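You operate a simulated robot arm through the tools that you are given. There is no shell and no other tool.

Carry out the task below with a simulated robot arm. There is one attempt and no reset: what you move stays moved.

Task
Put things in order on the counter under the tag rack. At the end: the blue driver stands where the orange driver stood; the clear dosing cup from the counter under the tag rack stands on top of the green soap; the orange driver from the counter under the tag rack stands where the white starch bottle stood; the white starch bottle from the counter under the tag rack stands where the clear dosing cup stood; whatever was shut is shut again. Leave all else as you found it, and nothing knocked over.
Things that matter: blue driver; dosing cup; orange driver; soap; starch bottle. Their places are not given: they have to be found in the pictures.

It is judged by the outcome, as a careful person would: the job done as asked, and still so three seconds after it is handed in. It fails if anything else is knocked over, pushed out of place, dropped, spilled or broken.

Robot
A 5-joint arm with a two-finger parallel gripper, fixed in place. Base frame: the origin is at the foot of the arm, x ahead of it, y to its left, z up; the work surface is at about z = 0. Readings come in mm, degrees, newtons and seconds.
With the tool pointing down near the work surface it reaches from about 260 to 600 mm from the base axis. Its first joint turns from -66.0 to 66.0 degrees. The tool tilts only in the upright plane through the base axis and itself; it spins freely about its own axis. Payload 1.57 kg.
The TCP is the grasp point between the finger pads, 30 mm short of the fingertips. In the tool frame z runs along the fingers and y along their closing line. Largest opening 80 mm; finger width 17, thickness 12; the body of the gripper, 40 by 82 mm, starts 80 mm behind the TCP.
Orientation is that of the tool frame in the base frame, as a unit quaternion [w, x, y, z]. With the fingers straight down and closing along the base's y, the tool's x points along the base's -x, its y along +y and its z along -z.

Tools
- The arm moves only by the tool send_rows. Its argument "plan" is a list of rows, each an object (a shift or turn left out is 0, a gripper value left out holds the last) with "hand": the finger opening in mm, from 0 to 80; "xyz": the shift along the base's x, y, z in units of 30 mm (1.0 is 30 mm), a list of three; "angular": the turn, a rotation vector about the base's x, y, z in units of 4 degrees (1.0 is 4 degrees), a list of three. In form: [{"hand": hand, "xyz": [tx, ty, tz], "angular": [rx, ry, rz]}, ...]. A call has 1 to 20 rows; each row shifts and turns the commanded pose from where the row before left it. A call with a number of a shift or a turn outside -1 to 1 is refused whole. Each row takes 0.2 s and may step no farther than 50 mm and 8.6 degrees from the row before; otherwise, or with a gripper value out of range, the whole call is refused. Where a pose cannot be reached the arm comes as near as it can. A force on the tool above 40 N (or 10 N above the force at the start of the call, whichever is more), or a blocked arm, ends the call early, and 0.2 s more pass. Each finger travels about 153 mm/s and halts on what it meets, pressing with about 29 N; the grip force reading is that of the motor and also rises with nothing between the fingers. The clock runs only during rows and for 0.2 s after the last one: add rows that do not move to give the fingers time. It gives the time, the measured TCP pose, the force on the tool (base axes), the opening and the grip force at its end, in the units of the frame above (readings bear some noise), with the torque about the TCP (base axes, N m) and any sound that the robot's microphone picked up, and new pictures: "show" is both (left out), scene, wrist or none.
- Cameras (640 x 400 px; columns grow to the right, rows downward): "scene" is fixed at [54.3, 413.5, 523.6]; the picture's right is [-0.52, -0.85, 0.00], its down [-0.49, 0.30, -0.82] and it looks along [0.70, -0.43, -0.57] (base axes); focal length 320 px, centre (320, 200). "wrist" rides on the gripper at [72, -7, -122] in the tool frame; the picture's right is [0.09, 1.00, 0.00], its down [-0.84, 0.08, -0.54] and it looks along [-0.54, 0.05, 0.84] (tool axes); focal length 238 px, centre (320, 200).
- pixel_to_xyz(camera, pixels): for up to 12 pixels [column, row] of the newest picture of that camera ("zoom" is the newest enlarged one), the place [x, y, z] in the base frame of the surface seen there, good to about 2 mm. No time passes.
- inspect(camera, box): a new picture of the part [left, top, right, bottom] of that camera's present view, enlarged. No time passes.
- hand_in(): hands the job in; it is judged then, once.

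Unless the task says otherwise, let go and move clear before handing in.

The tools are called after "Call:" as name(argument=value, ...) on one line, values as JSON. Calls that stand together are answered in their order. send_rows: Moves the arm, as the interface text tells. Its arguments: {"type":"object","properties":{"plan":{"type":"array","items":{"type":"object","properties":{"hand":{"type":"number"},"xyz":{"type":"array","items":{"type":"number"}},"angular":{"type":"array","items":{"type":"number"}}}}},"show":{"type":"string","enum":["both","scene","wrist","none"]}},"required":["plan"]} The other tools are called the same way: pixel_to_xyz (camera, pixels) gives the place of the surface under pixels of a picture; inspect (camera, box) takes an enlarged picture of a part of a camera's view; hand_in () hands the job in.

At the start:

```text
time_s: 0.0
position: [421.2, -62.2, 233.6]
tool_rot: [-0.001, -0.001, 1.0, 0.0]
ft_force: [-0.1, 0.1, -0.7]
ft_torque: [0.0, 0.02, -0.01]
grip_width: 80.1
grasp_force: 0.0
```

scene: 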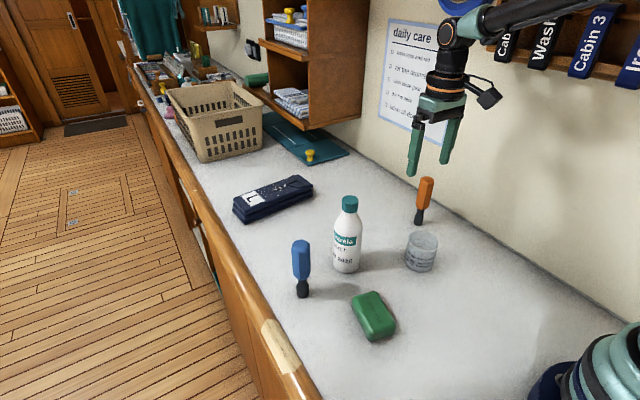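
wrist: 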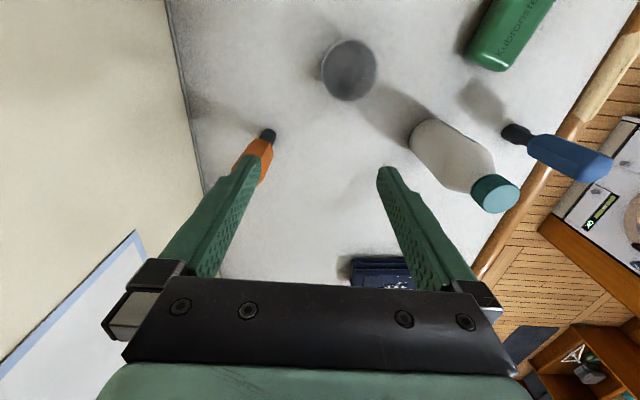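

The scene shows the blue driver near (302,268), starch bottle (347,235), orange driver (424,200), clear cup (421,251) and green soap (373,316). I'll enlarge and measure them.

Call:
inspect(camera="scene", box=[260, 160, 480, 350])

Call:
pixel_to_xyz(camera="scene", pixels=[[302, 293], [302, 260], [302, 243], [347, 265], [349, 200], [347, 235], [419, 222], [425, 195], [427, 180], [420, 265], [422, 236], [373, 310]])

Call:
pixel_to_xyz(camera="wrist", pixels=[[348, 70], [268, 134], [515, 133], [590, 168], [500, 195], [430, 140], [375, 65], [322, 70], [500, 40], [480, 60], [255, 160], [350, 45]])

```text
2.11 times, centred on (370, 255) of scene
```

zoom: 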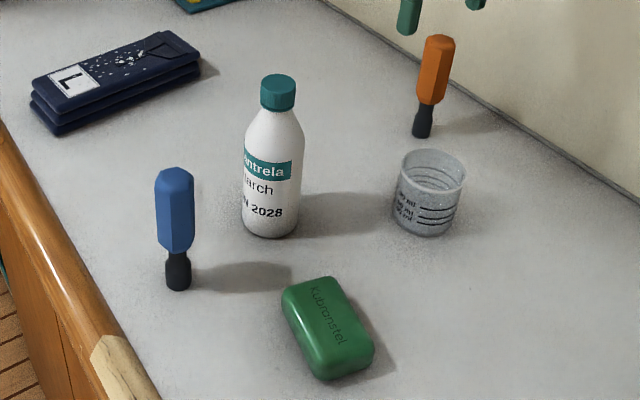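

```text
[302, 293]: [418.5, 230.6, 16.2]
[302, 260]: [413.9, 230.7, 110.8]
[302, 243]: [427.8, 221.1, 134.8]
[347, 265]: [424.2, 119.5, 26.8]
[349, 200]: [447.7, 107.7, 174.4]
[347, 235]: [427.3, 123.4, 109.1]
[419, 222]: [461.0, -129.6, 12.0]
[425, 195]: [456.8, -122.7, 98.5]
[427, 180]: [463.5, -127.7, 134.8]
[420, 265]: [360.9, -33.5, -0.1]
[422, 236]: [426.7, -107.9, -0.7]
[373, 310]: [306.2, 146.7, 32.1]
```

```text
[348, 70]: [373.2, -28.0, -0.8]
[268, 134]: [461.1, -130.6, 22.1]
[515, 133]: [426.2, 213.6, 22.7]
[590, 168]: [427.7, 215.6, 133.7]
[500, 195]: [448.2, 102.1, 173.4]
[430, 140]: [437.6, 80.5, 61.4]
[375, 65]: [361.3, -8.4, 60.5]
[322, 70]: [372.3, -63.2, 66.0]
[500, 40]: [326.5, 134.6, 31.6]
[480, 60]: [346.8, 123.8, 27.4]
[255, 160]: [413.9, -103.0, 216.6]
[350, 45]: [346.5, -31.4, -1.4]
```

The zoom shows all five items clearly: blue driver tip (178,285), bottle cap (278,92), cup rim (431,165), soap (327,325), orange tip (421,130). I'll measure their edges.

Call:
pixel_to_xyz(camera="zoom", pixels=[[400, 165], [462, 172], [431, 185], [428, 152], [397, 215], [455, 222], [427, 234], [420, 230], [410, 210], [445, 215], [431, 195], [436, 180]])

Call:
pixel_to_xyz(camera="zoom", pixels=[[283, 295], [325, 280], [372, 350], [322, 372], [328, 325], [305, 288], [345, 360], [300, 330], [355, 315], [290, 315], [325, 382], [279, 300]])

Call:
pixel_to_xyz(camera="zoom", pixels=[[245, 200], [270, 200], [298, 200], [245, 150], [302, 150], [275, 150], [272, 237], [278, 78], [278, 90], [250, 125], [275, 125], [300, 125]])

Call:
pixel_to_xyz(camera="zoom", pixels=[[157, 200], [175, 200], [192, 200], [174, 170], [174, 178], [178, 260], [178, 289], [190, 270], [167, 270], [175, 248], [158, 178], [191, 178]])

Call:
pixel_to_xyz(camera="zoom", pixels=[[419, 80], [433, 80], [448, 80], [440, 37], [440, 42], [424, 110], [420, 137], [431, 120], [414, 130], [430, 100], [510, 132], [470, 100]])

Call:
inspect(camera="wrist", box=[230, 0, 630, 220])

```text
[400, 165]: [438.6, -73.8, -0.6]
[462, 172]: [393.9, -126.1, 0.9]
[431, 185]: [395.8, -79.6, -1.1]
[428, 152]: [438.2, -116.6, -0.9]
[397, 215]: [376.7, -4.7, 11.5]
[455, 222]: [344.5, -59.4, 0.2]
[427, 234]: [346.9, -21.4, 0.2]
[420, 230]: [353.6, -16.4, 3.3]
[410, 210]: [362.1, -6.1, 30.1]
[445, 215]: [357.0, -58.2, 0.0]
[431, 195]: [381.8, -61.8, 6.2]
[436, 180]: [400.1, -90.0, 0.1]
```

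```text
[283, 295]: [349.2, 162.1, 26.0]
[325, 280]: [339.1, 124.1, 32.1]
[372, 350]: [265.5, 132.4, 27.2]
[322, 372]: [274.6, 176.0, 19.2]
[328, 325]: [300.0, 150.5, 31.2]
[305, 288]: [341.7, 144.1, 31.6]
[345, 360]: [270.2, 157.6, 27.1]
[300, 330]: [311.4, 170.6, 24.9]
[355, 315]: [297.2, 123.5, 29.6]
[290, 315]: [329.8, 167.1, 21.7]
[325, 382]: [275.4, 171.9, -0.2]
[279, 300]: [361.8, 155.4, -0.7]
```

```text
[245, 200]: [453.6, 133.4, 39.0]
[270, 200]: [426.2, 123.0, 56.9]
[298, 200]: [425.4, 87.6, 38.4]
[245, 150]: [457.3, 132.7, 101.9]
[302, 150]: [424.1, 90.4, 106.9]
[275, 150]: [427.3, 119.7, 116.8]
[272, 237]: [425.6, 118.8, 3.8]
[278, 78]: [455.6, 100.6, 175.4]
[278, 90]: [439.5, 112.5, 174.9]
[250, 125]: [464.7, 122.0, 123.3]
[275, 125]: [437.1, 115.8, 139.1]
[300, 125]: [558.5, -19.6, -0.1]
```

```text
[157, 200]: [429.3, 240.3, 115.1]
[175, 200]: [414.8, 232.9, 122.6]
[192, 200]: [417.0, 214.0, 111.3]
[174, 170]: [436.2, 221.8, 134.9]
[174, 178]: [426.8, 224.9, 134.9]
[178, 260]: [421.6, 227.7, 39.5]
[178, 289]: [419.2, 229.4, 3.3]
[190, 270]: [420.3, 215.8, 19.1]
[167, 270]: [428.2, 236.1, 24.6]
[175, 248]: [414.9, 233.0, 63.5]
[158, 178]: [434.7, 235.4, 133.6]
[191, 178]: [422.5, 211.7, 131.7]
```

```text
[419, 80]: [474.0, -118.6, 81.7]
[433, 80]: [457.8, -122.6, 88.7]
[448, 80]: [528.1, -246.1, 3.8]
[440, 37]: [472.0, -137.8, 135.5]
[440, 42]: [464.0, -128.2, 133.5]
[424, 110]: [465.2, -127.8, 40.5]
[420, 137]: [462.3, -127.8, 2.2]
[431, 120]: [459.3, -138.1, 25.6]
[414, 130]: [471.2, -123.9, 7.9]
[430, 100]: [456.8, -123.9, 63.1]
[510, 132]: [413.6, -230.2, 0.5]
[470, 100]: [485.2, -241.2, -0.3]
```

```text
1.60 times, centred on (430, 110) of wrist
```

zoom: 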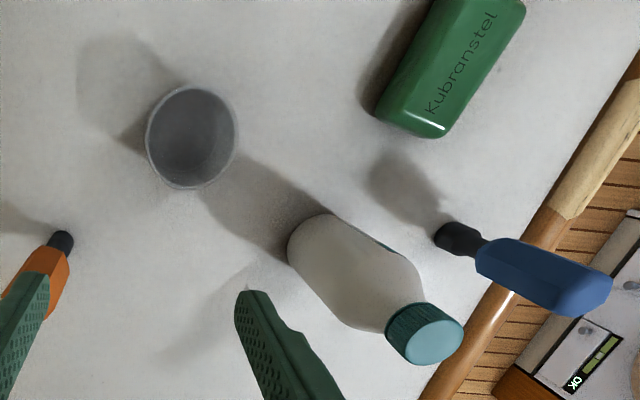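

The wrist zoom shows the cup rim as an ellipse about (192,137) and the soap at (450,65). I'll measure the rim and soap from here.

Call:
pixel_to_xyz(camera="zoom", pixels=[[148, 140], [236, 130], [190, 87], [190, 186], [155, 107], [225, 105], [155, 170], [225, 170], [190, 140], [190, 120], [190, 160], [232, 150]])

Call:
pixel_to_xyz(camera="zoom", pixels=[[378, 112], [430, 135], [447, 128], [400, 90], [428, 20], [515, 20], [470, 60], [450, 90], [523, 8], [430, 2], [410, 120], [480, 80]])

```text
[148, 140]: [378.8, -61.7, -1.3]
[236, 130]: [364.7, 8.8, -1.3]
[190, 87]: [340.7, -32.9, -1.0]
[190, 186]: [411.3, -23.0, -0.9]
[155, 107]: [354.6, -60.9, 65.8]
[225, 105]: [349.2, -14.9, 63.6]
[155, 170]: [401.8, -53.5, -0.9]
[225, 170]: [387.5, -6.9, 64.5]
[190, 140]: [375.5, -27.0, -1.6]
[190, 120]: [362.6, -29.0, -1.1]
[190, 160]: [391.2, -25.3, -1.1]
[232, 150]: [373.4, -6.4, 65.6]
```

```text
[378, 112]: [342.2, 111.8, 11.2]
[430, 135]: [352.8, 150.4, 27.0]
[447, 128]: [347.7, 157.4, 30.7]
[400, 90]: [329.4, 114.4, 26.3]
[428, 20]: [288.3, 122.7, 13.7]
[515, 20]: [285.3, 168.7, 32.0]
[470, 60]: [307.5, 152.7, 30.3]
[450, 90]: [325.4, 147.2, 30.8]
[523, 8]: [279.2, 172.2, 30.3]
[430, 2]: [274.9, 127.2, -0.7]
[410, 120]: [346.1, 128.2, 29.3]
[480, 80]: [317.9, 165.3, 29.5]
```

The rim fits a circle centred near (370.5,-34.5), about 59 mm wide, with its top at z≈65. I'll move above the cup with the fingers open and look again.

Call:
send_rows(plan=[{"hand": 80, "xyz": [-0.57, 0.31, -0.5]}, {"xyz": [-0.57, 0.31, -0.6]}, {"xyz": [-0.55, 0.303, -0.7]}, {"xyz": [0, 0, -0.9]}, {"xyz": [0, 0, 0]}])

```text
time_s: 1.2
position: [368.1, -33.1, 153.5]
tool_rot: [0.0, 0.0, 1.0, 0.0]
ft_force: [0.7, -0.3, -0.2]
ft_torque: [0.05, 0.0, 0.01]
grip_width: 80.0
grasp_force: 0.1
```

scene: 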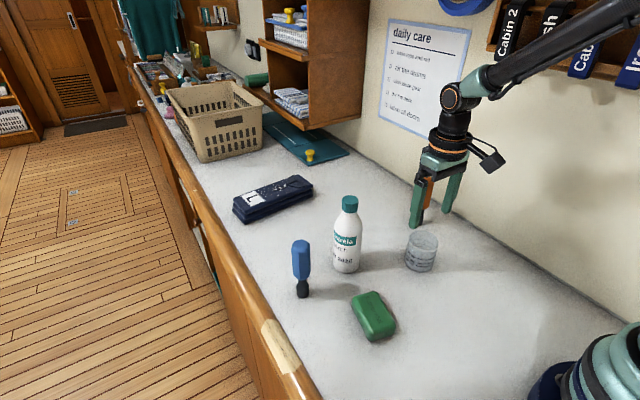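
wrist: 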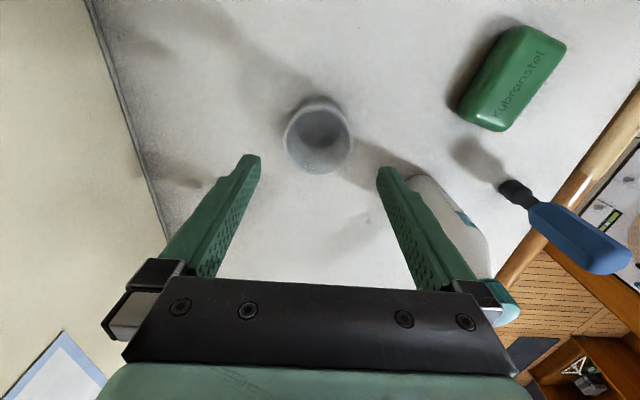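

The cup sits at (318,135) between the fingers in the wrist view. I'll enlarge it to refine the centre before descending.

Call:
inspect(camera="wrist", box=[230, 70, 410, 200])

Call:
pixel_to_xyz(camera="wrist", pixels=[[467, 112], [495, 130], [505, 125], [564, 48], [520, 28], [500, 40], [512, 80], [535, 60], [490, 105], [480, 75], [540, 90], [530, 35]])

```text
3.08 times, centred on (320, 135) of wrist
```

zoom: 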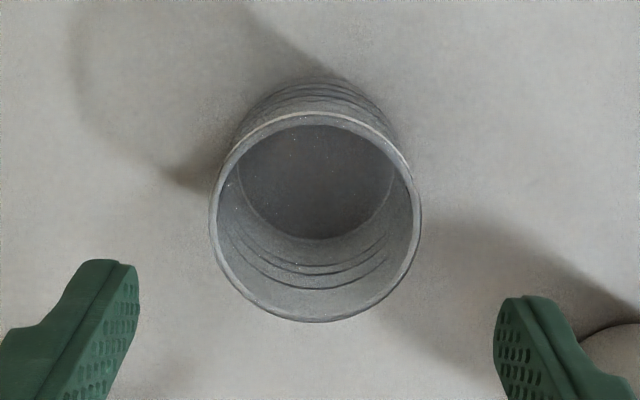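

```text
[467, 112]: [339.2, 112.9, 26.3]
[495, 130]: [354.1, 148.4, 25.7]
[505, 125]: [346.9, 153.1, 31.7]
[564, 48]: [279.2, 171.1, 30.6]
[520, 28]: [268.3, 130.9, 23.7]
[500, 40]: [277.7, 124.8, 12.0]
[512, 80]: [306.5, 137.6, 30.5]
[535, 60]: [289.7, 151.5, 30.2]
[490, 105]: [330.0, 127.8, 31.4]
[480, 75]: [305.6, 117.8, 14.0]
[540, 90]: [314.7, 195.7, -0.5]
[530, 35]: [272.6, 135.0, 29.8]
```

Call:
pixel_to_xyz(camera="zoom", pixels=[[212, 210], [418, 210], [313, 113], [315, 318], [230, 155], [400, 152], [240, 285], [390, 290], [315, 170], [315, 90], [214, 235], [417, 235]])

```text
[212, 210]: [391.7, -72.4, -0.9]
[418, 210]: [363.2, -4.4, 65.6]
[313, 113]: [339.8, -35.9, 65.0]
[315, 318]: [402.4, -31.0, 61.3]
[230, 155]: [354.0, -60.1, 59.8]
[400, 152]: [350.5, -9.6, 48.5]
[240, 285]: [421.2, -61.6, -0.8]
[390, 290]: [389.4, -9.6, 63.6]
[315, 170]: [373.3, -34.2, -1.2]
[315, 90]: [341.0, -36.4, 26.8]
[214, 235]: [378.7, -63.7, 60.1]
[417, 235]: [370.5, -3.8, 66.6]
```

The cup's centre is (371,-34), rim 61 mm wide. The gripper is lined up within 3 mm, so I'll descend around it with the fingers open.

Call:
send_rows(plan=[{"xyz": [0.04, 0.0, -0.9]}, {"xyz": [0.0, 0.0, -0.9]}, {"xyz": [0, 0, -0.6]}, {"xyz": [0, 0, -0.6]}, {"xyz": [0, 0, -0.5]}, {"xyz": [0, 0, 0]}])

```text
time_s: 2.6
position: [370.5, -33.3, 46.4]
tool_rot: [0.001, -0.001, 1.0, -0.001]
ft_force: [-0.4, -0.1, 0.4]
ft_torque: [-0.03, 0.02, 0.0]
grip_width: 79.9
grasp_force: 0.0
```

scene: 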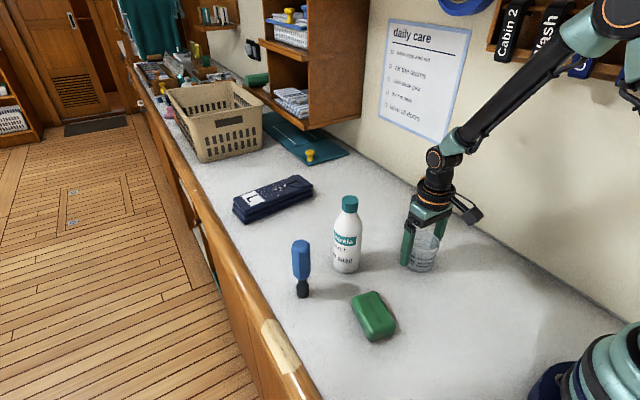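
wrist: 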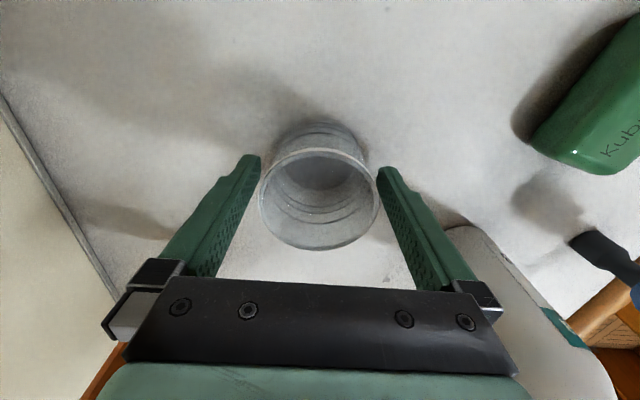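

The cup is between the fingers in the wrist view, (318,205). I'll close gently in steps.

Call:
send_rows(plan=[{"hand": 70}, {"hand": 64}, {"hand": 61}, {"hand": 58}, {"hand": 56}, {"hand": 55}, {"hand": 55}], show="wrist")

```text
time_s: 4.2
position: [370.7, -33.5, 48.3]
tool_rot: [0.0, -0.001, 1.0, 0.001]
ft_force: [-0.9, 0.7, 0.7]
ft_torque: [-0.01, 0.0, 0.01]
grip_width: 60.1
grasp_force: 29.3
```

wrist: 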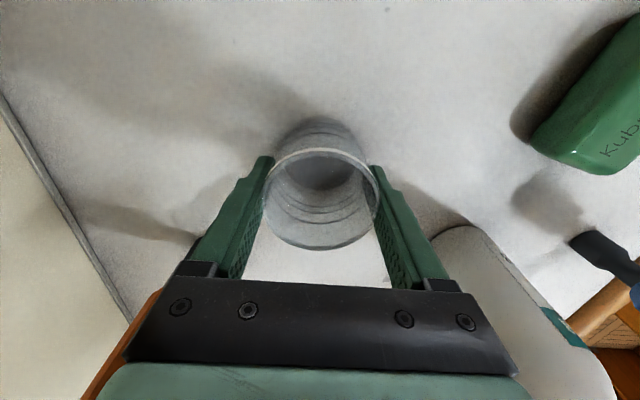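

The cup is held at 60.1 mm. I'll lift it and carry it over to above the soap, staying clear of the bottle.

Call:
send_rows(plan=[{"xyz": [0, 0, 0.3]}, {"xyz": [0, 0, 0.7]}, {"xyz": [0, 0, 0.9]}, {"xyz": [0, 0, 0.85]}, {"xyz": [-0.15, 0.4, 0]}, {"xyz": [-0.25, 0.74, 0]}, {"xyz": [-0.25, 0.74, 0]}, {"xyz": [-0.25, 0.74, 0]}, {"xyz": [-0.25, 0.74, 0]}, {"xyz": [-0.25, 0.74, 0]}, {"xyz": [-0.25, 0.74, 0]}, {"xyz": [-0.25, 0.74, 0]}, {"xyz": [-0.123, 0.337, 0]}, {"xyz": [0, 0, 0]}, {"xyz": [0, 0, 0]}])

```text
time_s: 7.4
position: [310.0, 144.9, 130.3]
tool_rot: [0.0, -0.001, 1.0, 0.0]
ft_force: [-0.3, 0.4, -0.3]
ft_torque: [0.05, -0.02, 0.0]
grip_width: 59.4
grasp_force: 28.6
```

scene: 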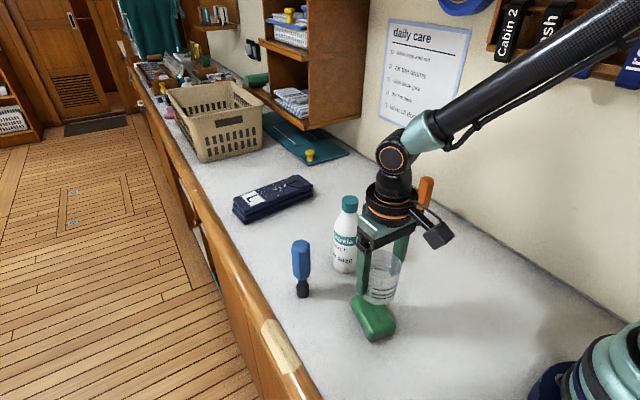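
wrist: 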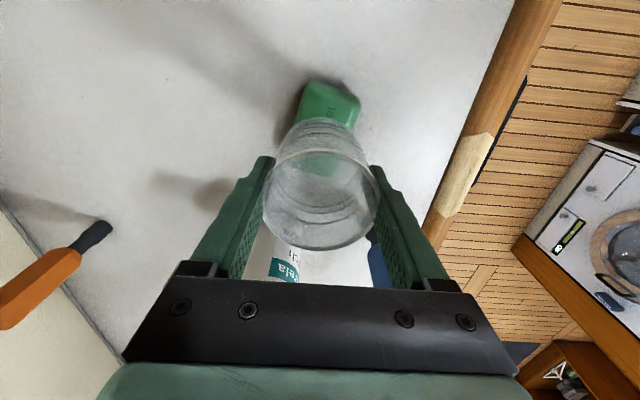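

The cup hangs above the soap, which shows through it at (328,110). I'll lower it to just above the soap top and check alignment.

Call:
send_rows(plan=[{"xyz": [0, 0, -0.6]}, {"xyz": [0, 0, -0.5]}, {"xyz": [0, 0, -0.35]}, {"xyz": [0, 0, 0]}, {"xyz": [0, 0, 0]}])

Call:
inspect(camera="scene", box=[310, 230, 450, 350])

Call:
inspect(camera="wrist", box=[220, 50, 420, 260])

```text
time_s: 8.6
position: [309.9, 144.1, 87.3]
tool_rot: [0.0, -0.001, 1.0, 0.0]
ft_force: [0.6, 0.1, -0.2]
ft_torque: [-0.03, -0.02, 0.0]
grip_width: 59.6
grasp_force: 28.9
```

scene: 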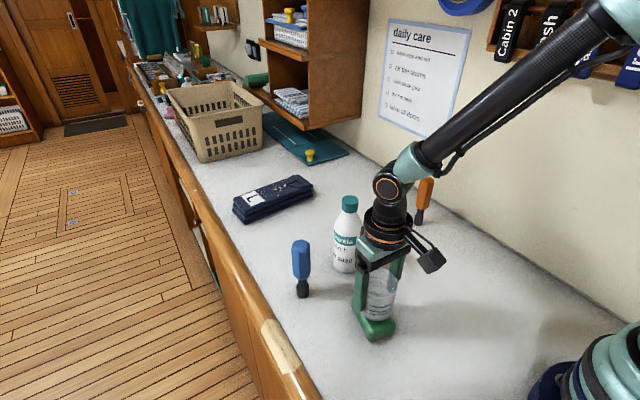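
wrist: 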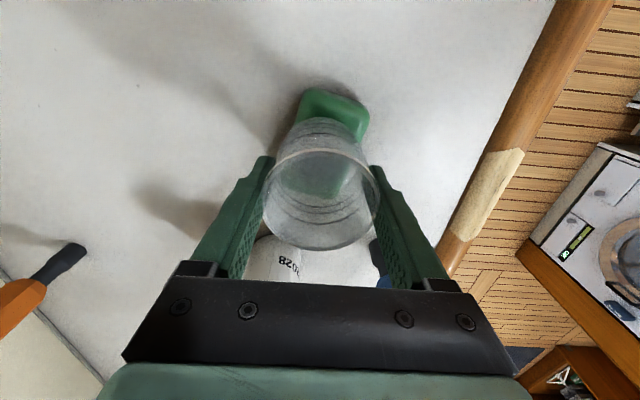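

```text
3.33 times, centred on (380, 290) of scene
```

zoom: 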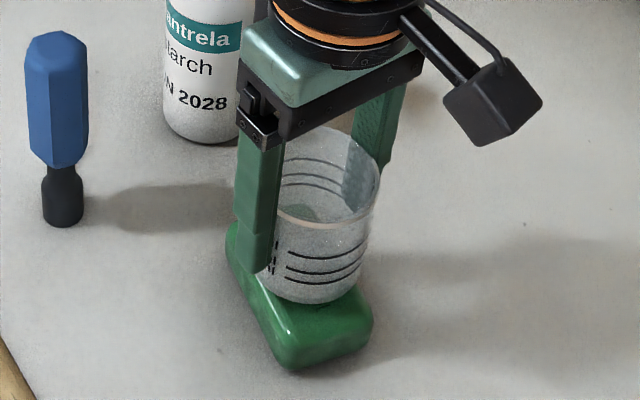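

```text
1.90 times, centred on (320, 155) of wrist
```

zoom: 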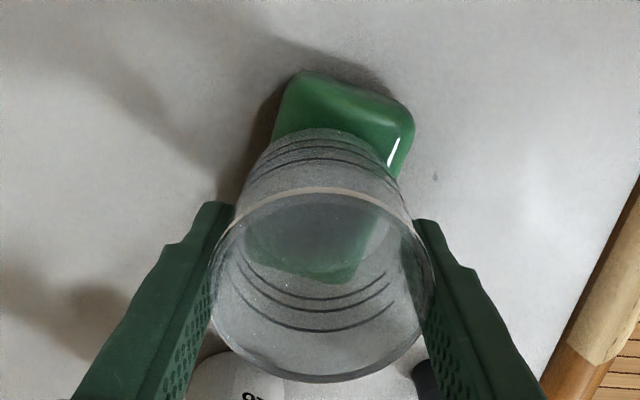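

The cup base is centred over the soap within about 3 mm, with soap showing on both ends (zoom rows 75–285). I'll nudge 2 mm toward the arm and lower in small steps.

Call:
send_rows(plan=[{"xyz": [-0.07, 0, 0]}, {"xyz": [0, 0, -0.15]}, {"xyz": [0, 0, -0.05]}, {"xyz": [0, 0, 0]}], show="none")

Call:
send_rows(plan=[{"xyz": [0, 0, -0.04]}, {"xyz": [0, 0, 0]}], show="none")

Call:
inspect(camera="scene", box=[330, 260, 430, 350])

```text
time_s: 9.6
position: [308.6, 144.0, 80.1]
tool_rot: [0.0, -0.001, 1.0, 0.0]
ft_force: [0.5, -0.5, -0.5]
ft_torque: [0.02, -0.01, 0.0]
grip_width: 59.9
grasp_force: 29.3
```

```text
time_s: 10.2
position: [309.3, 143.1, 79.8]
tool_rot: [0.001, -0.001, 1.0, -0.001]
ft_force: [-3.2, 0.1, 14.1]
ft_torque: [-0.04, 0.12, 0.02]
grip_width: 59.7
grasp_force: 28.9
```

```text
4.44 times, centred on (380, 305) of scene
```

zoom: 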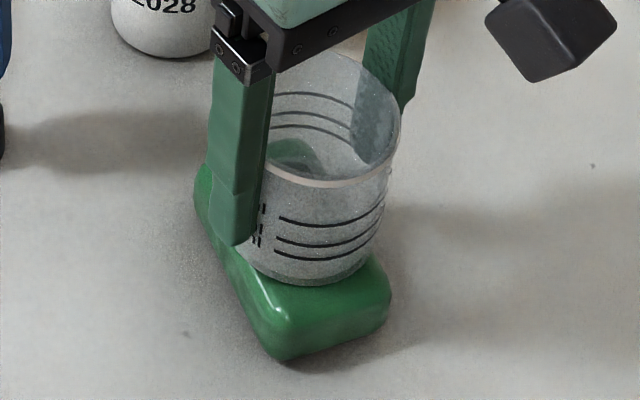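

The force reads 14 N up, so the cup is seated on the soap. I'll ease off half a millimetre and open slowly.

Call:
send_rows(plan=[{"xyz": [0, 0, 0.025]}, {"hand": 60}, {"hand": 61}, {"hand": 62}, {"hand": 64}, {"hand": 68}, {"hand": 74}, {"hand": 80}, {"hand": 80}])

```text
time_s: 12.2
position: [308.4, 142.5, 80.9]
tool_rot: [0.0, -0.002, 1.0, 0.0]
ft_force: [-0.3, 0.8, 0.9]
ft_torque: [0.02, -0.02, -0.02]
grip_width: 79.8
grasp_force: 0.0
```

scene: 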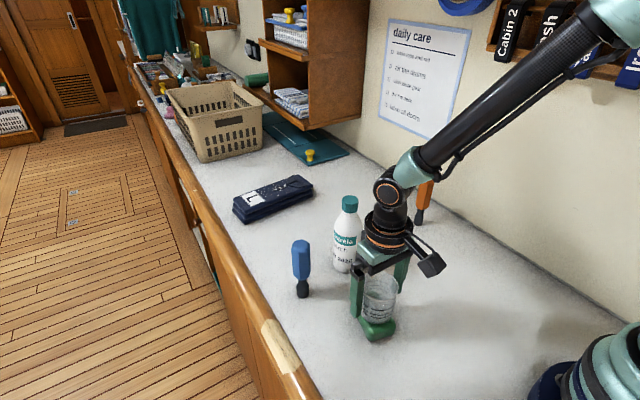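
wrist: 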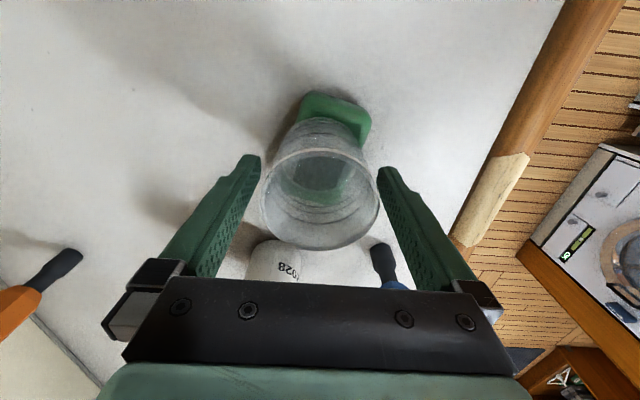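

The cup stands free on the soap. I'll lift straight up and then move over above the bottle.

Call:
send_rows(plan=[{"xyz": [0, 0, 0.3]}, {"xyz": [0, 0, 0.6]}, {"xyz": [0, 0, 1]}, {"xyz": [0, 0, 1]}, {"xyz": [0, 0, 1]}, {"xyz": [0, 0, 1]}, {"xyz": [0, 0, 0.43]}, {"xyz": [0, 0, 0]}])

Call:
inspect(camera="scene", box=[280, 170, 440, 350])

```text
time_s: 14.0
position: [309.1, 142.8, 241.1]
tool_rot: [0.0, -0.001, 1.0, 0.0]
ft_force: [0.7, 0.3, -0.8]
ft_torque: [0.02, 0.0, 0.03]
grip_width: 79.9
grasp_force: 0.0
```

scene: 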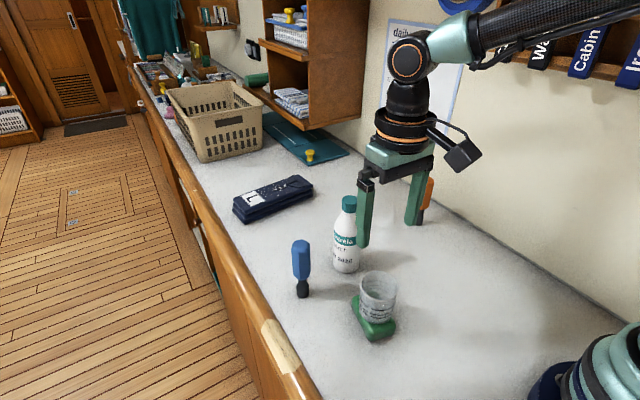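
wrist: 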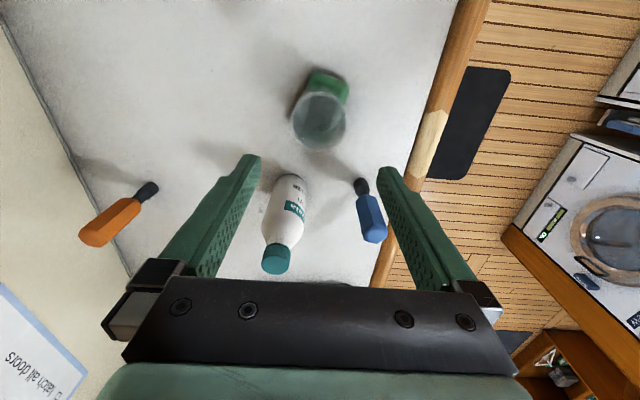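

```text
2.22 times, centred on (360, 260) of scene
```

zoom: 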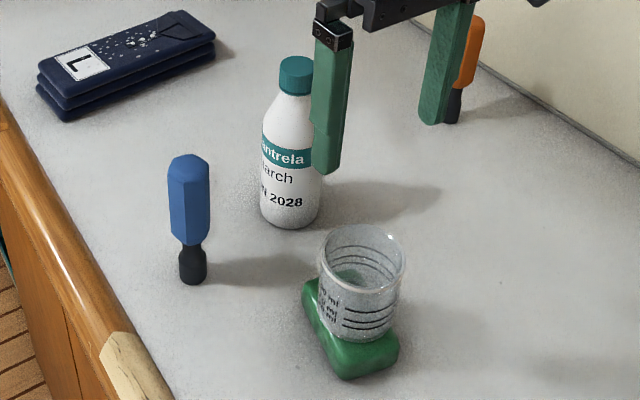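

The cup stands steady on the soap (zoom 360,285). Next the bottle: moving over it at height, then re-measuring its cap.

Call:
pixel_to_xyz(camera="wrist", pixels=[[262, 255], [290, 255], [275, 265], [276, 246], [376, 235], [372, 225], [384, 232], [360, 186], [95, 235], [150, 188], [270, 215], [305, 200]])

Call:
send_rows(plan=[{"xyz": [0.5, -0.13, 0]}, {"xyz": [0.93, -0.247, 0]}, {"xyz": [0.93, -0.247, 0]}, {"xyz": [0.93, -0.247, 0]}, {"xyz": [0.93, -0.247, 0]}, {"xyz": [0.42, -0.12, 0]}, {"xyz": [0, 0, 0]}, {"xyz": [0, 0, 0]}])

Call:
inspect(camera="wrist", box=[220, 80, 420, 280])

```text
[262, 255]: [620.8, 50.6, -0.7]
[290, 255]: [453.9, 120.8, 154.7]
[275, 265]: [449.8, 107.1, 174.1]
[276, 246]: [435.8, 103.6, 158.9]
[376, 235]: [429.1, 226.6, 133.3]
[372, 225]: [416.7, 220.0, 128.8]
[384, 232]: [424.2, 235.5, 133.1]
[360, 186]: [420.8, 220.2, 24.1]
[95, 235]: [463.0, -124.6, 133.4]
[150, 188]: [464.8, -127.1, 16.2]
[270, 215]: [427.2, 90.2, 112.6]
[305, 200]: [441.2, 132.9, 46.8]
```

```text
time_s: 15.8
position: [448.7, 106.8, 239.4]
tool_rot: [0.0, -0.001, 1.0, 0.0]
ft_force: [0.1, 0.1, -0.5]
ft_torque: [0.02, 0.01, 0.02]
grip_width: 80.0
grasp_force: 0.1
```

scene: 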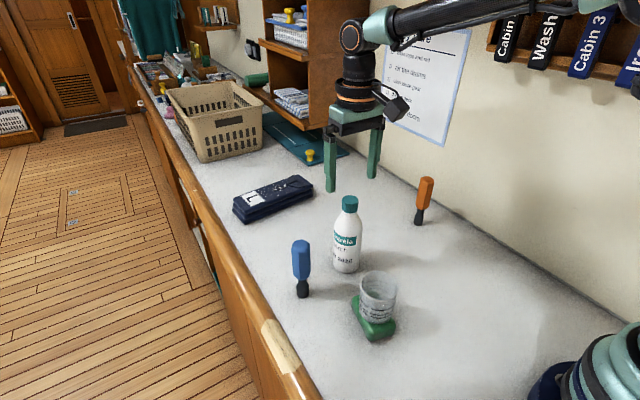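
wrist: 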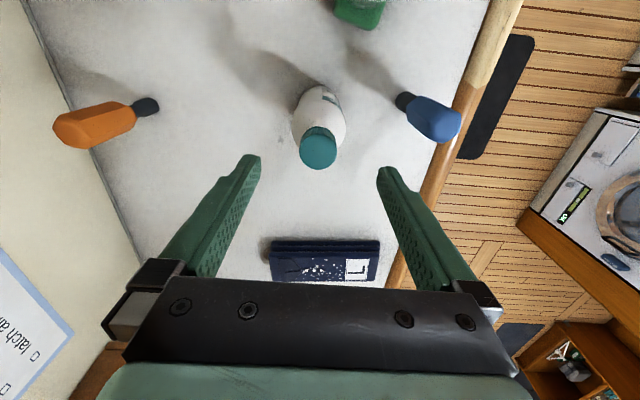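

```text
2.00 times, centred on (320, 180) of wrist
```

zoom: 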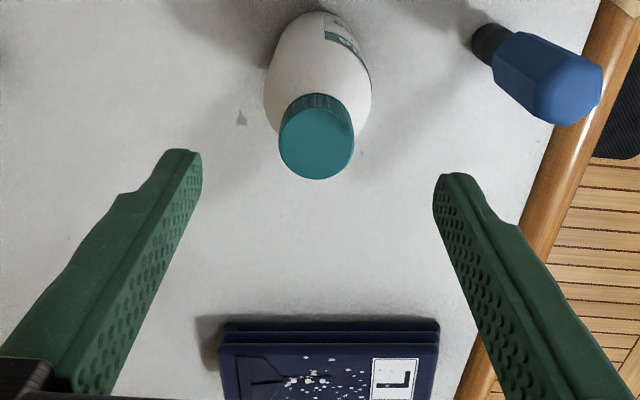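

The cap shows at zoom (317,140), between the fingers. I'll measure cap and driver tops here.

Call:
pixel_to_xyz(camera="zoom", pixels=[[281, 145], [353, 145], [317, 112], [317, 176], [317, 140], [267, 80], [369, 85], [318, 20], [575, 95], [560, 120], [598, 75], [490, 45]])

Call:
pixel_to_xyz(camera="wrist", pixels=[[68, 132], [80, 145], [60, 120], [85, 118], [57, 133], [90, 145], [150, 105], [105, 125], [440, 125], [455, 120], [435, 138], [405, 102]])

```text
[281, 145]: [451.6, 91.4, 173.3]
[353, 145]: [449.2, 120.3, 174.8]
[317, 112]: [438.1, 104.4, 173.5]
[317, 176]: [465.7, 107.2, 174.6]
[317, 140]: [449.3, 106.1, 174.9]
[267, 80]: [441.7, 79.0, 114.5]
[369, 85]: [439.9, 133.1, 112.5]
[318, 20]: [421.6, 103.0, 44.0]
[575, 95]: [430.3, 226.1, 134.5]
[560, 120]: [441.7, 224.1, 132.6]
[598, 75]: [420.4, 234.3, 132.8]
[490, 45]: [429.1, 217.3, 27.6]
```

```text
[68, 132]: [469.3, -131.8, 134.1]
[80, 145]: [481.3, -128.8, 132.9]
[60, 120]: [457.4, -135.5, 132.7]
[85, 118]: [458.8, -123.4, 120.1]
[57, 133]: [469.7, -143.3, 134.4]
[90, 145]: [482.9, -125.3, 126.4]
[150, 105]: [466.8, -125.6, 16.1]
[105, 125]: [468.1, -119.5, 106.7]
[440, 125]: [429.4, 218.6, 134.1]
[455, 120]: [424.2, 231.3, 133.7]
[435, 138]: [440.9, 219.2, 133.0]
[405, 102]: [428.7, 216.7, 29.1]
```

The bottle axis is at (450.5,106) with a body about 54 mm wide. I'll descend to z≈104 so the palm clears the cap, then close gently.

Call:
send_rows(plan=[{"xyz": [0.07, -0.01, -0.7]}, {"xyz": [0, 0, -0.9]}, {"xyz": [0, 0, -0.9]}, {"xyz": [0, 0, -0.8]}, {"xyz": [0, 0, -0.7]}, {"xyz": [0, 0, -0.54]}, {"xyz": [0, 0, 0]}])

```text
time_s: 17.4
position: [448.1, 104.7, 102.1]
tool_rot: [0.001, -0.001, 1.0, 0.0]
ft_force: [0.3, 1.3, 0.2]
ft_torque: [0.03, 0.0, -0.03]
grip_width: 80.2
grasp_force: 0.1
```

scene: 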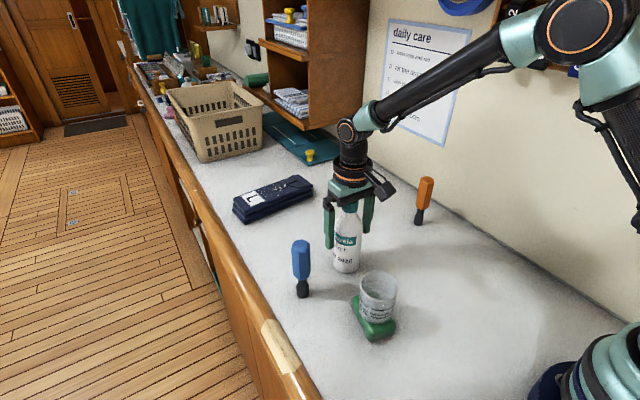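
wrist: 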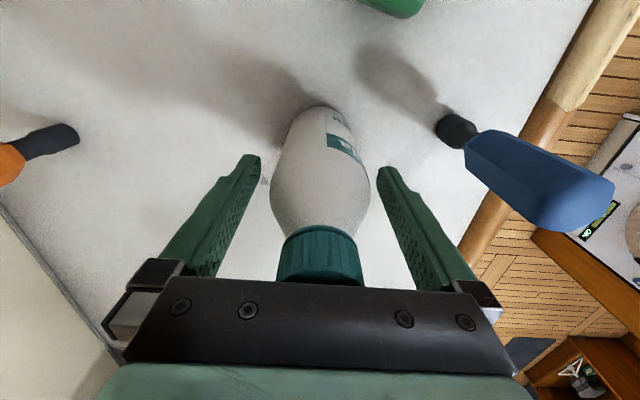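

The bottle is between the fingers (320,200) with no contact. Closing in steps now.

Call:
send_rows(plan=[{"hand": 66}, {"hand": 60}, {"hand": 57}, {"hand": 54}, {"hand": 51}, {"hand": 48}, {"hand": 48}], show="wrist")

```text
time_s: 19.0
position: [448.9, 105.6, 102.9]
tool_rot: [0.0, 0.0, 1.0, 0.0]
ft_force: [0.8, -0.7, 0.2]
ft_torque: [0.05, -0.01, 0.02]
grip_width: 57.6
grasp_force: 28.8
```

wrist: 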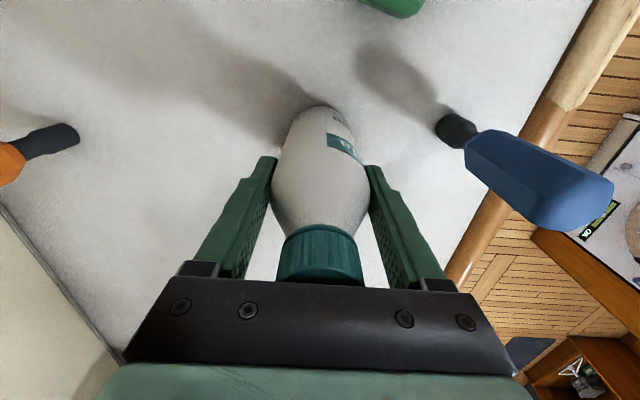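

The bottle is gripped at 57.6 mm. I'll lift it 45 mm and carry it to above the cup's old spot.

Call:
send_rows(plan=[{"xyz": [0, 0, 0.2]}, {"xyz": [0, 0, 0.4]}, {"xyz": [0, 0, 0.5]}, {"xyz": [0, 0, 0.4]}, {"xyz": [-0.1, -0.177, 0]}, {"xyz": [-0.3, -0.53, 0]}, {"xyz": [-0.4, -0.7, 0]}, {"xyz": [-0.4, -0.7, 0]}, {"xyz": [-0.4, -0.7, 0]}, {"xyz": [-0.4, -0.7, 0]}, {"xyz": [-0.35, -0.62, 0]}, {"xyz": [-0.2, -0.38, 0]}, {"xyz": [-0.083, -0.15, 0]}, {"xyz": [0, -0.7, 0]}, {"xyz": [0, 0, 0]}])

```text
time_s: 22.2
position: [372.5, -54.5, 151.6]
tool_rot: [0.0, -0.001, 1.0, -0.001]
ft_force: [0.1, 0.2, -3.1]
ft_torque: [-0.02, -0.01, -0.05]
grip_width: 57.2
grasp_force: 29.3
```

scene: 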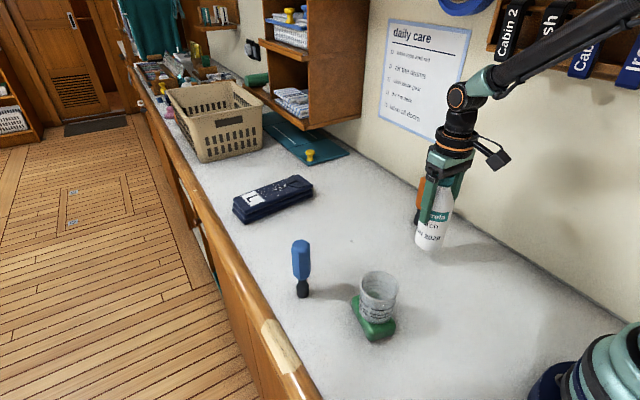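
wrist: 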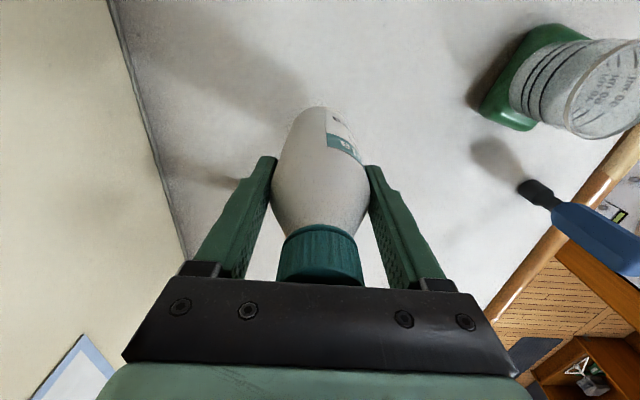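

I overshot in y by one extra 21 mm row (y reads -54.5); the bottle is still well in the air, so I'll move back +21 mm and lower it to just above the counter.

Call:
send_rows(plan=[{"xyz": [0, 0.35, 0]}, {"xyz": [0, 0.35, 0]}, {"xyz": [0, 0, -0.4]}, {"xyz": [0, 0, -0.5]}, {"xyz": [0, 0, -0.4]}, {"xyz": [0, 0, 0]}, {"xyz": [0, 0, 0]}])

Call:
inspect(camera="scene", box=[350, 160, 490, 300])

```text
time_s: 23.8
position: [370.7, -32.4, 110.0]
tool_rot: [0.0, -0.001, 1.0, 0.001]
ft_force: [1.0, 0.1, -3.1]
ft_torque: [0.01, -0.03, 0.0]
grip_width: 57.3
grasp_force: 28.8
```

scene: 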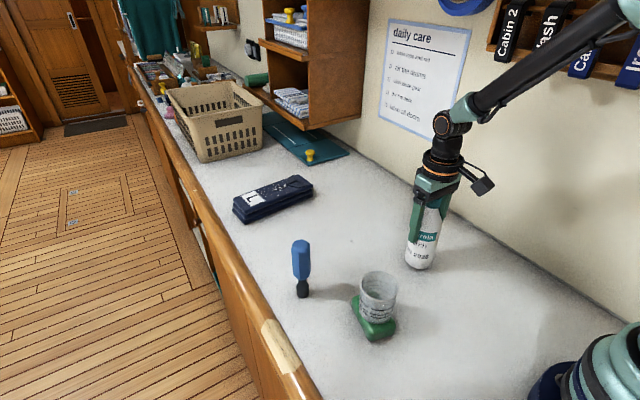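
wrist: 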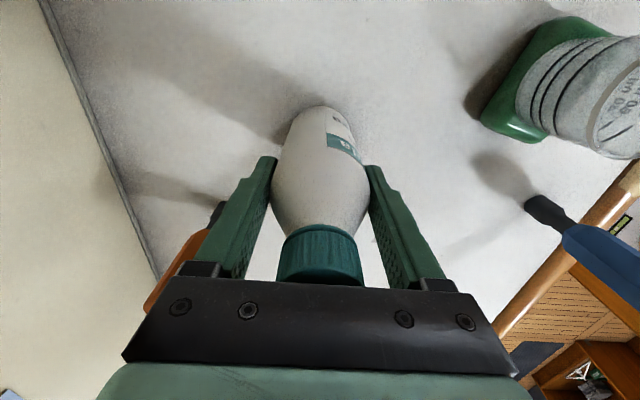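

```text
2.86 times, centred on (420, 230) of scene
```

zoom: 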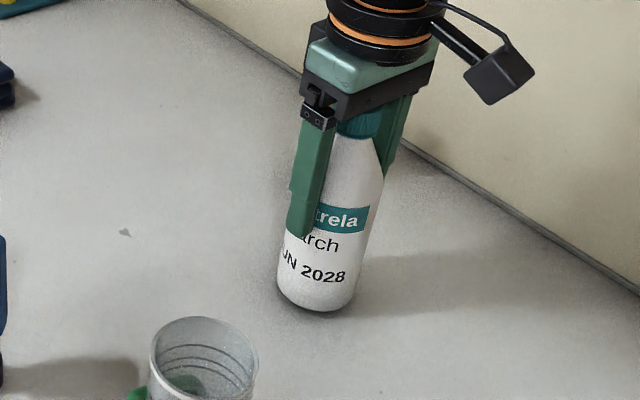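

The bottle hangs about 6 mm over the cup's old spot (370.7,-33). Lowering in small steps until contact.

Call:
send_rows(plan=[{"xyz": [0, 0, -0.1]}, {"xyz": [0, 0, -0.06]}, {"xyz": [0, 0, 0]}], show="none")

Call:
send_rows(plan=[{"xyz": [0, 0, -0.03]}, {"xyz": [0, 0, 0]}], show="none")

```text
time_s: 24.6
position: [370.2, -34.4, 105.2]
tool_rot: [0.001, -0.001, 1.0, 0.0]
ft_force: [1.1, 0.4, -3.6]
ft_torque: [-0.03, 0.0, 0.01]
grip_width: 57.6
grasp_force: 29.1
```

```text
time_s: 25.2
position: [370.7, -33.3, 105.3]
tool_rot: [0.0, -0.001, 1.0, 0.0]
ft_force: [0.2, 0.0, -2.7]
ft_torque: [0.01, 0.01, -0.01]
grip_width: 57.4
grasp_force: 28.5
```

Force still reads about -3 N (the bottle's weight), so it has not touched down yet. Lowering a little more.

Call:
send_rows(plan=[{"xyz": [0, 0, -0.025]}, {"xyz": [0, 0, 0]}], show="none")

Call:
send_rows(plan=[{"xyz": [0, 0, -0.025]}, {"xyz": [0, 0, 0]}], show="none")

```text
time_s: 25.8
position: [370.1, -34.9, 104.2]
tool_rot: [0.0, -0.001, 1.0, -0.001]
ft_force: [0.9, -0.9, -3.4]
ft_torque: [-0.01, 0.01, -0.03]
grip_width: 57.5
grasp_force: 29.2
```

```text
time_s: 26.4
position: [371.1, -33.4, 102.3]
tool_rot: [0.0, 0.0, 1.0, 0.0]
ft_force: [-3.4, -0.9, 3.6]
ft_torque: [-0.11, 0.15, 0.04]
grip_width: 57.5
grasp_force: 29.2
```

The force flipped to +3.6 N: the bottle is on the counter. Opening slowly.

Call:
send_rows(plan=[{"xyz": [0, 0, 0.01]}, {"hand": 57}, {"hand": 58}, {"hand": 60}, {"hand": 63}, {"hand": 68}, {"hand": 74}, {"hand": 80}, {"hand": 80}])

```text
time_s: 28.4
position: [370.7, -33.9, 103.7]
tool_rot: [0.0, -0.001, 1.0, 0.0]
ft_force: [0.5, 0.0, 0.0]
ft_torque: [-0.01, 0.01, -0.03]
grip_width: 80.0
grasp_force: 0.0
```

scene: 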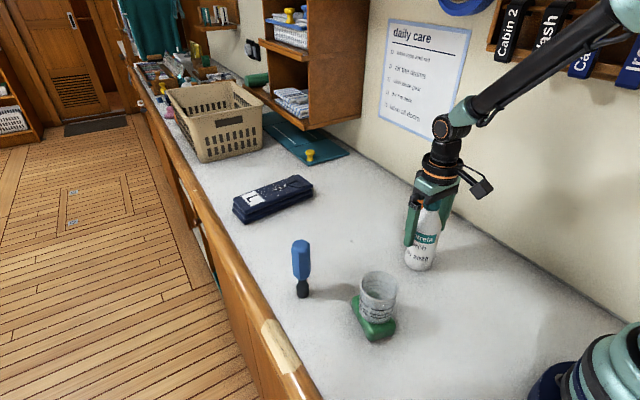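
wrist: 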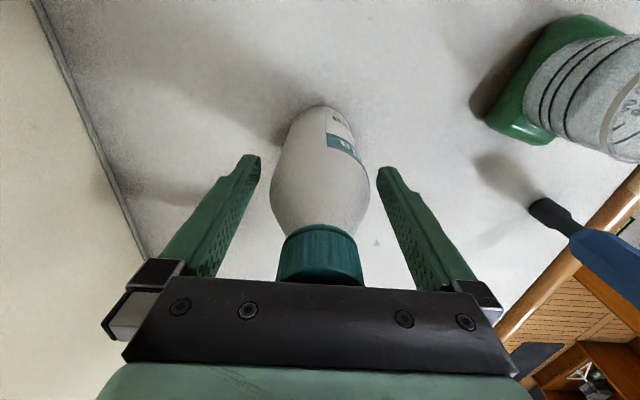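

The bottle stands free. I'll rise straight up and move above the orange driver.

Call:
send_rows(plan=[{"xyz": [0, 0, 0.3]}, {"xyz": [0, 0, 0.7]}, {"xyz": [0, 0, 1]}, {"xyz": [0, 0, 1]}, {"xyz": [0, 0, 1]}, {"xyz": [0, 0, 0.7]}, {"xyz": [0.4, -0.4, 0]}, {"xyz": [0.8, -0.8, 0]}, {"xyz": [0.8, -0.8, 0]}, {"xyz": [0.8, -0.8, 0]}, {"xyz": [0.46, -0.5, 0]}, {"xyz": [0, 0, 0]}, {"xyz": [0, 0, 0]}])

Call:
inspect(camera="wrist", box=[220, 60, 420, 260])

```text
time_s: 31.2
position: [469.7, -134.2, 241.9]
tool_rot: [0.0, -0.001, 1.0, 0.0]
ft_force: [-0.3, 0.2, 0.0]
ft_torque: [0.02, 0.0, -0.02]
grip_width: 80.2
grasp_force: 0.0
```

scene: 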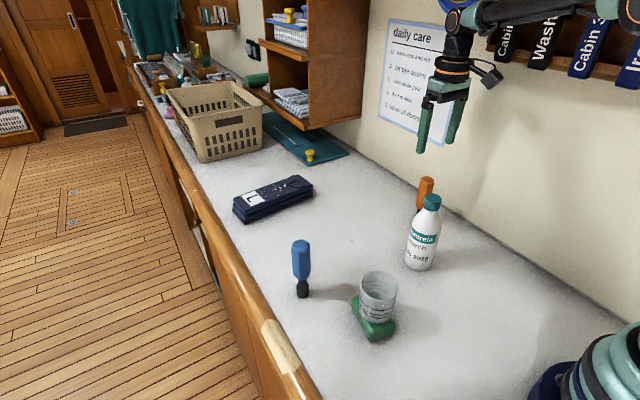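
wrist: 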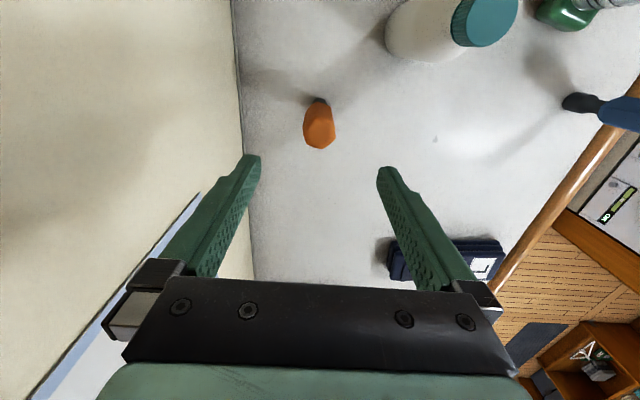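

```text
2.00 times, centred on (320, 160) of wrist
```

zoom: 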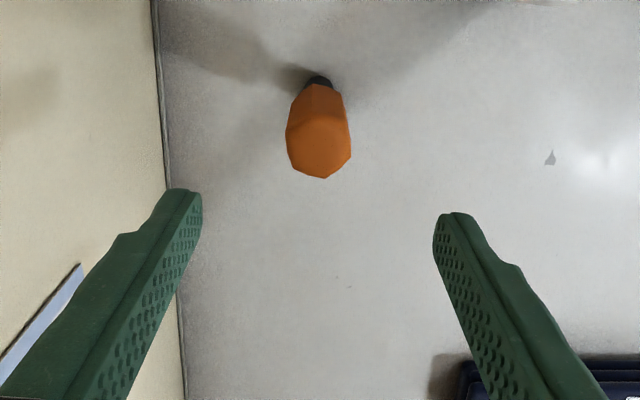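

The orange handle's top is a polygon at zoom (319,145). I'll enlarge it to see how its flats are turned.

Call:
inspect(camera="wrist", box=[290, 90, 350, 155])

```text
6.15 times, centred on (320, 122) of wrist
```

zoom: 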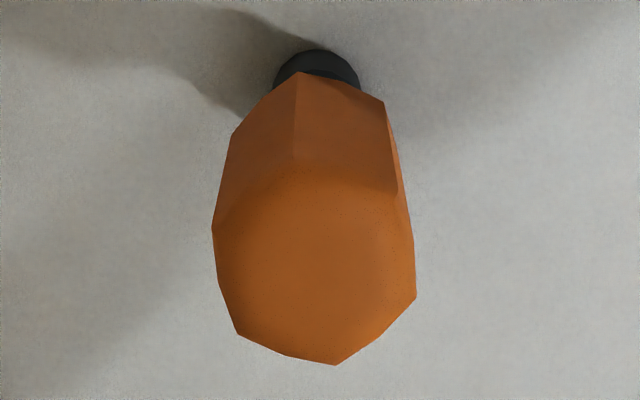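

The handle top is a hexagon with corners at zoom (212,228), (295,158), (395,190), (416,293), (335,366), (238,333). I'll get their positions to align the fingers to the flats.

Call:
pixel_to_xyz(camera="zoom", pixels=[[216, 230], [295, 162], [392, 193], [412, 291], [334, 362], [241, 331], [315, 261], [318, 52], [275, 85], [360, 80], [260, 180], [320, 100]])

```text
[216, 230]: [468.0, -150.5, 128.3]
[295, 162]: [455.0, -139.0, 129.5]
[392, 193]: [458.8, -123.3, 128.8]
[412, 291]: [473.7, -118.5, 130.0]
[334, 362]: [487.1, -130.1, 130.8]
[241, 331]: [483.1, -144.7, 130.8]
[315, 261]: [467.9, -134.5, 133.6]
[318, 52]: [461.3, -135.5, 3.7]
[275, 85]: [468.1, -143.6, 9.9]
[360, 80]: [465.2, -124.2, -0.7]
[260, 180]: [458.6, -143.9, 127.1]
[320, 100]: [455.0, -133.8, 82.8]
```

The hexagon is centred at (470.5,-134) with flats facing 108°, so an 18° turn squares the fingers to it. I'll turn, then descend to z≈88.

Call:
send_rows(plan=[{"angular": [0, 0, 0.9]}, {"angular": [0, 0, 0.9]}, {"angular": [0, 0, 0.9]}, {"angular": [0, 0, 0.9]}, {"angular": [0, 0, 0.9], "xyz": [0.04, -0.01, 0]}, {"xyz": [0, 0, -0.8]}, {"xyz": [0, 0, -0.9]}, {"xyz": [0, 0, -0.5]}, {"xyz": [0, 0, 0]}, {"xyz": [0, 0, 0]}])

Call:
inspect(camera="wrist", box=[220, 60, 420, 260])

```text
time_s: 33.4
position: [470.5, -132.2, 179.1]
tool_rot: [0.0, -0.157, 0.988, 0.0]
ft_force: [1.0, 0.3, 0.0]
ft_torque: [0.02, 0.01, 0.01]
grip_width: 80.1
grasp_force: 0.1
```

scene: 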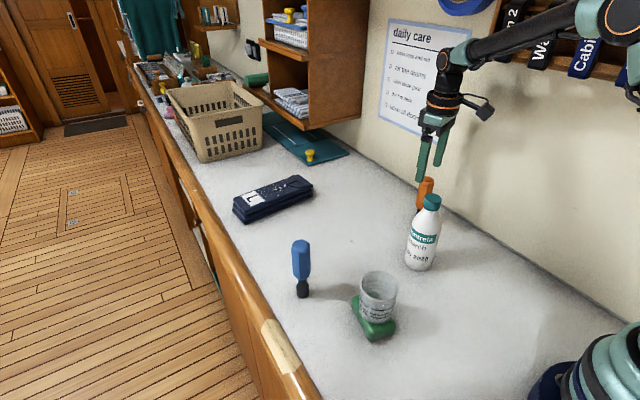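
wrist: 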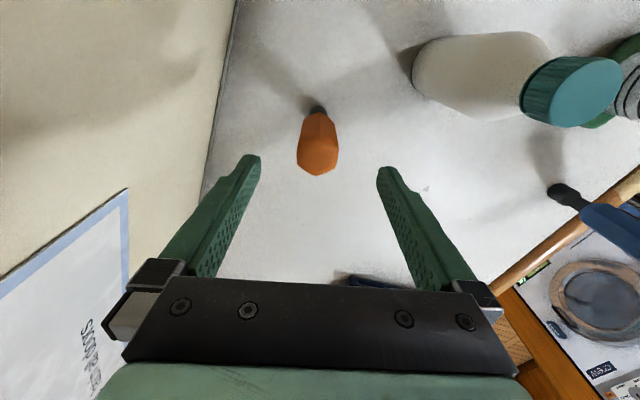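

```text
2.00 times, centred on (320, 160) of wrist
```

zoom: 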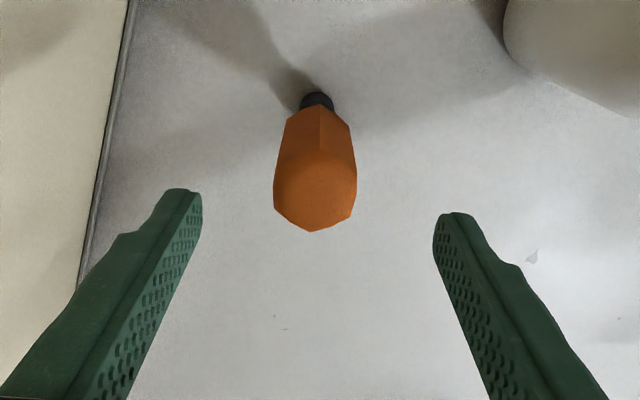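

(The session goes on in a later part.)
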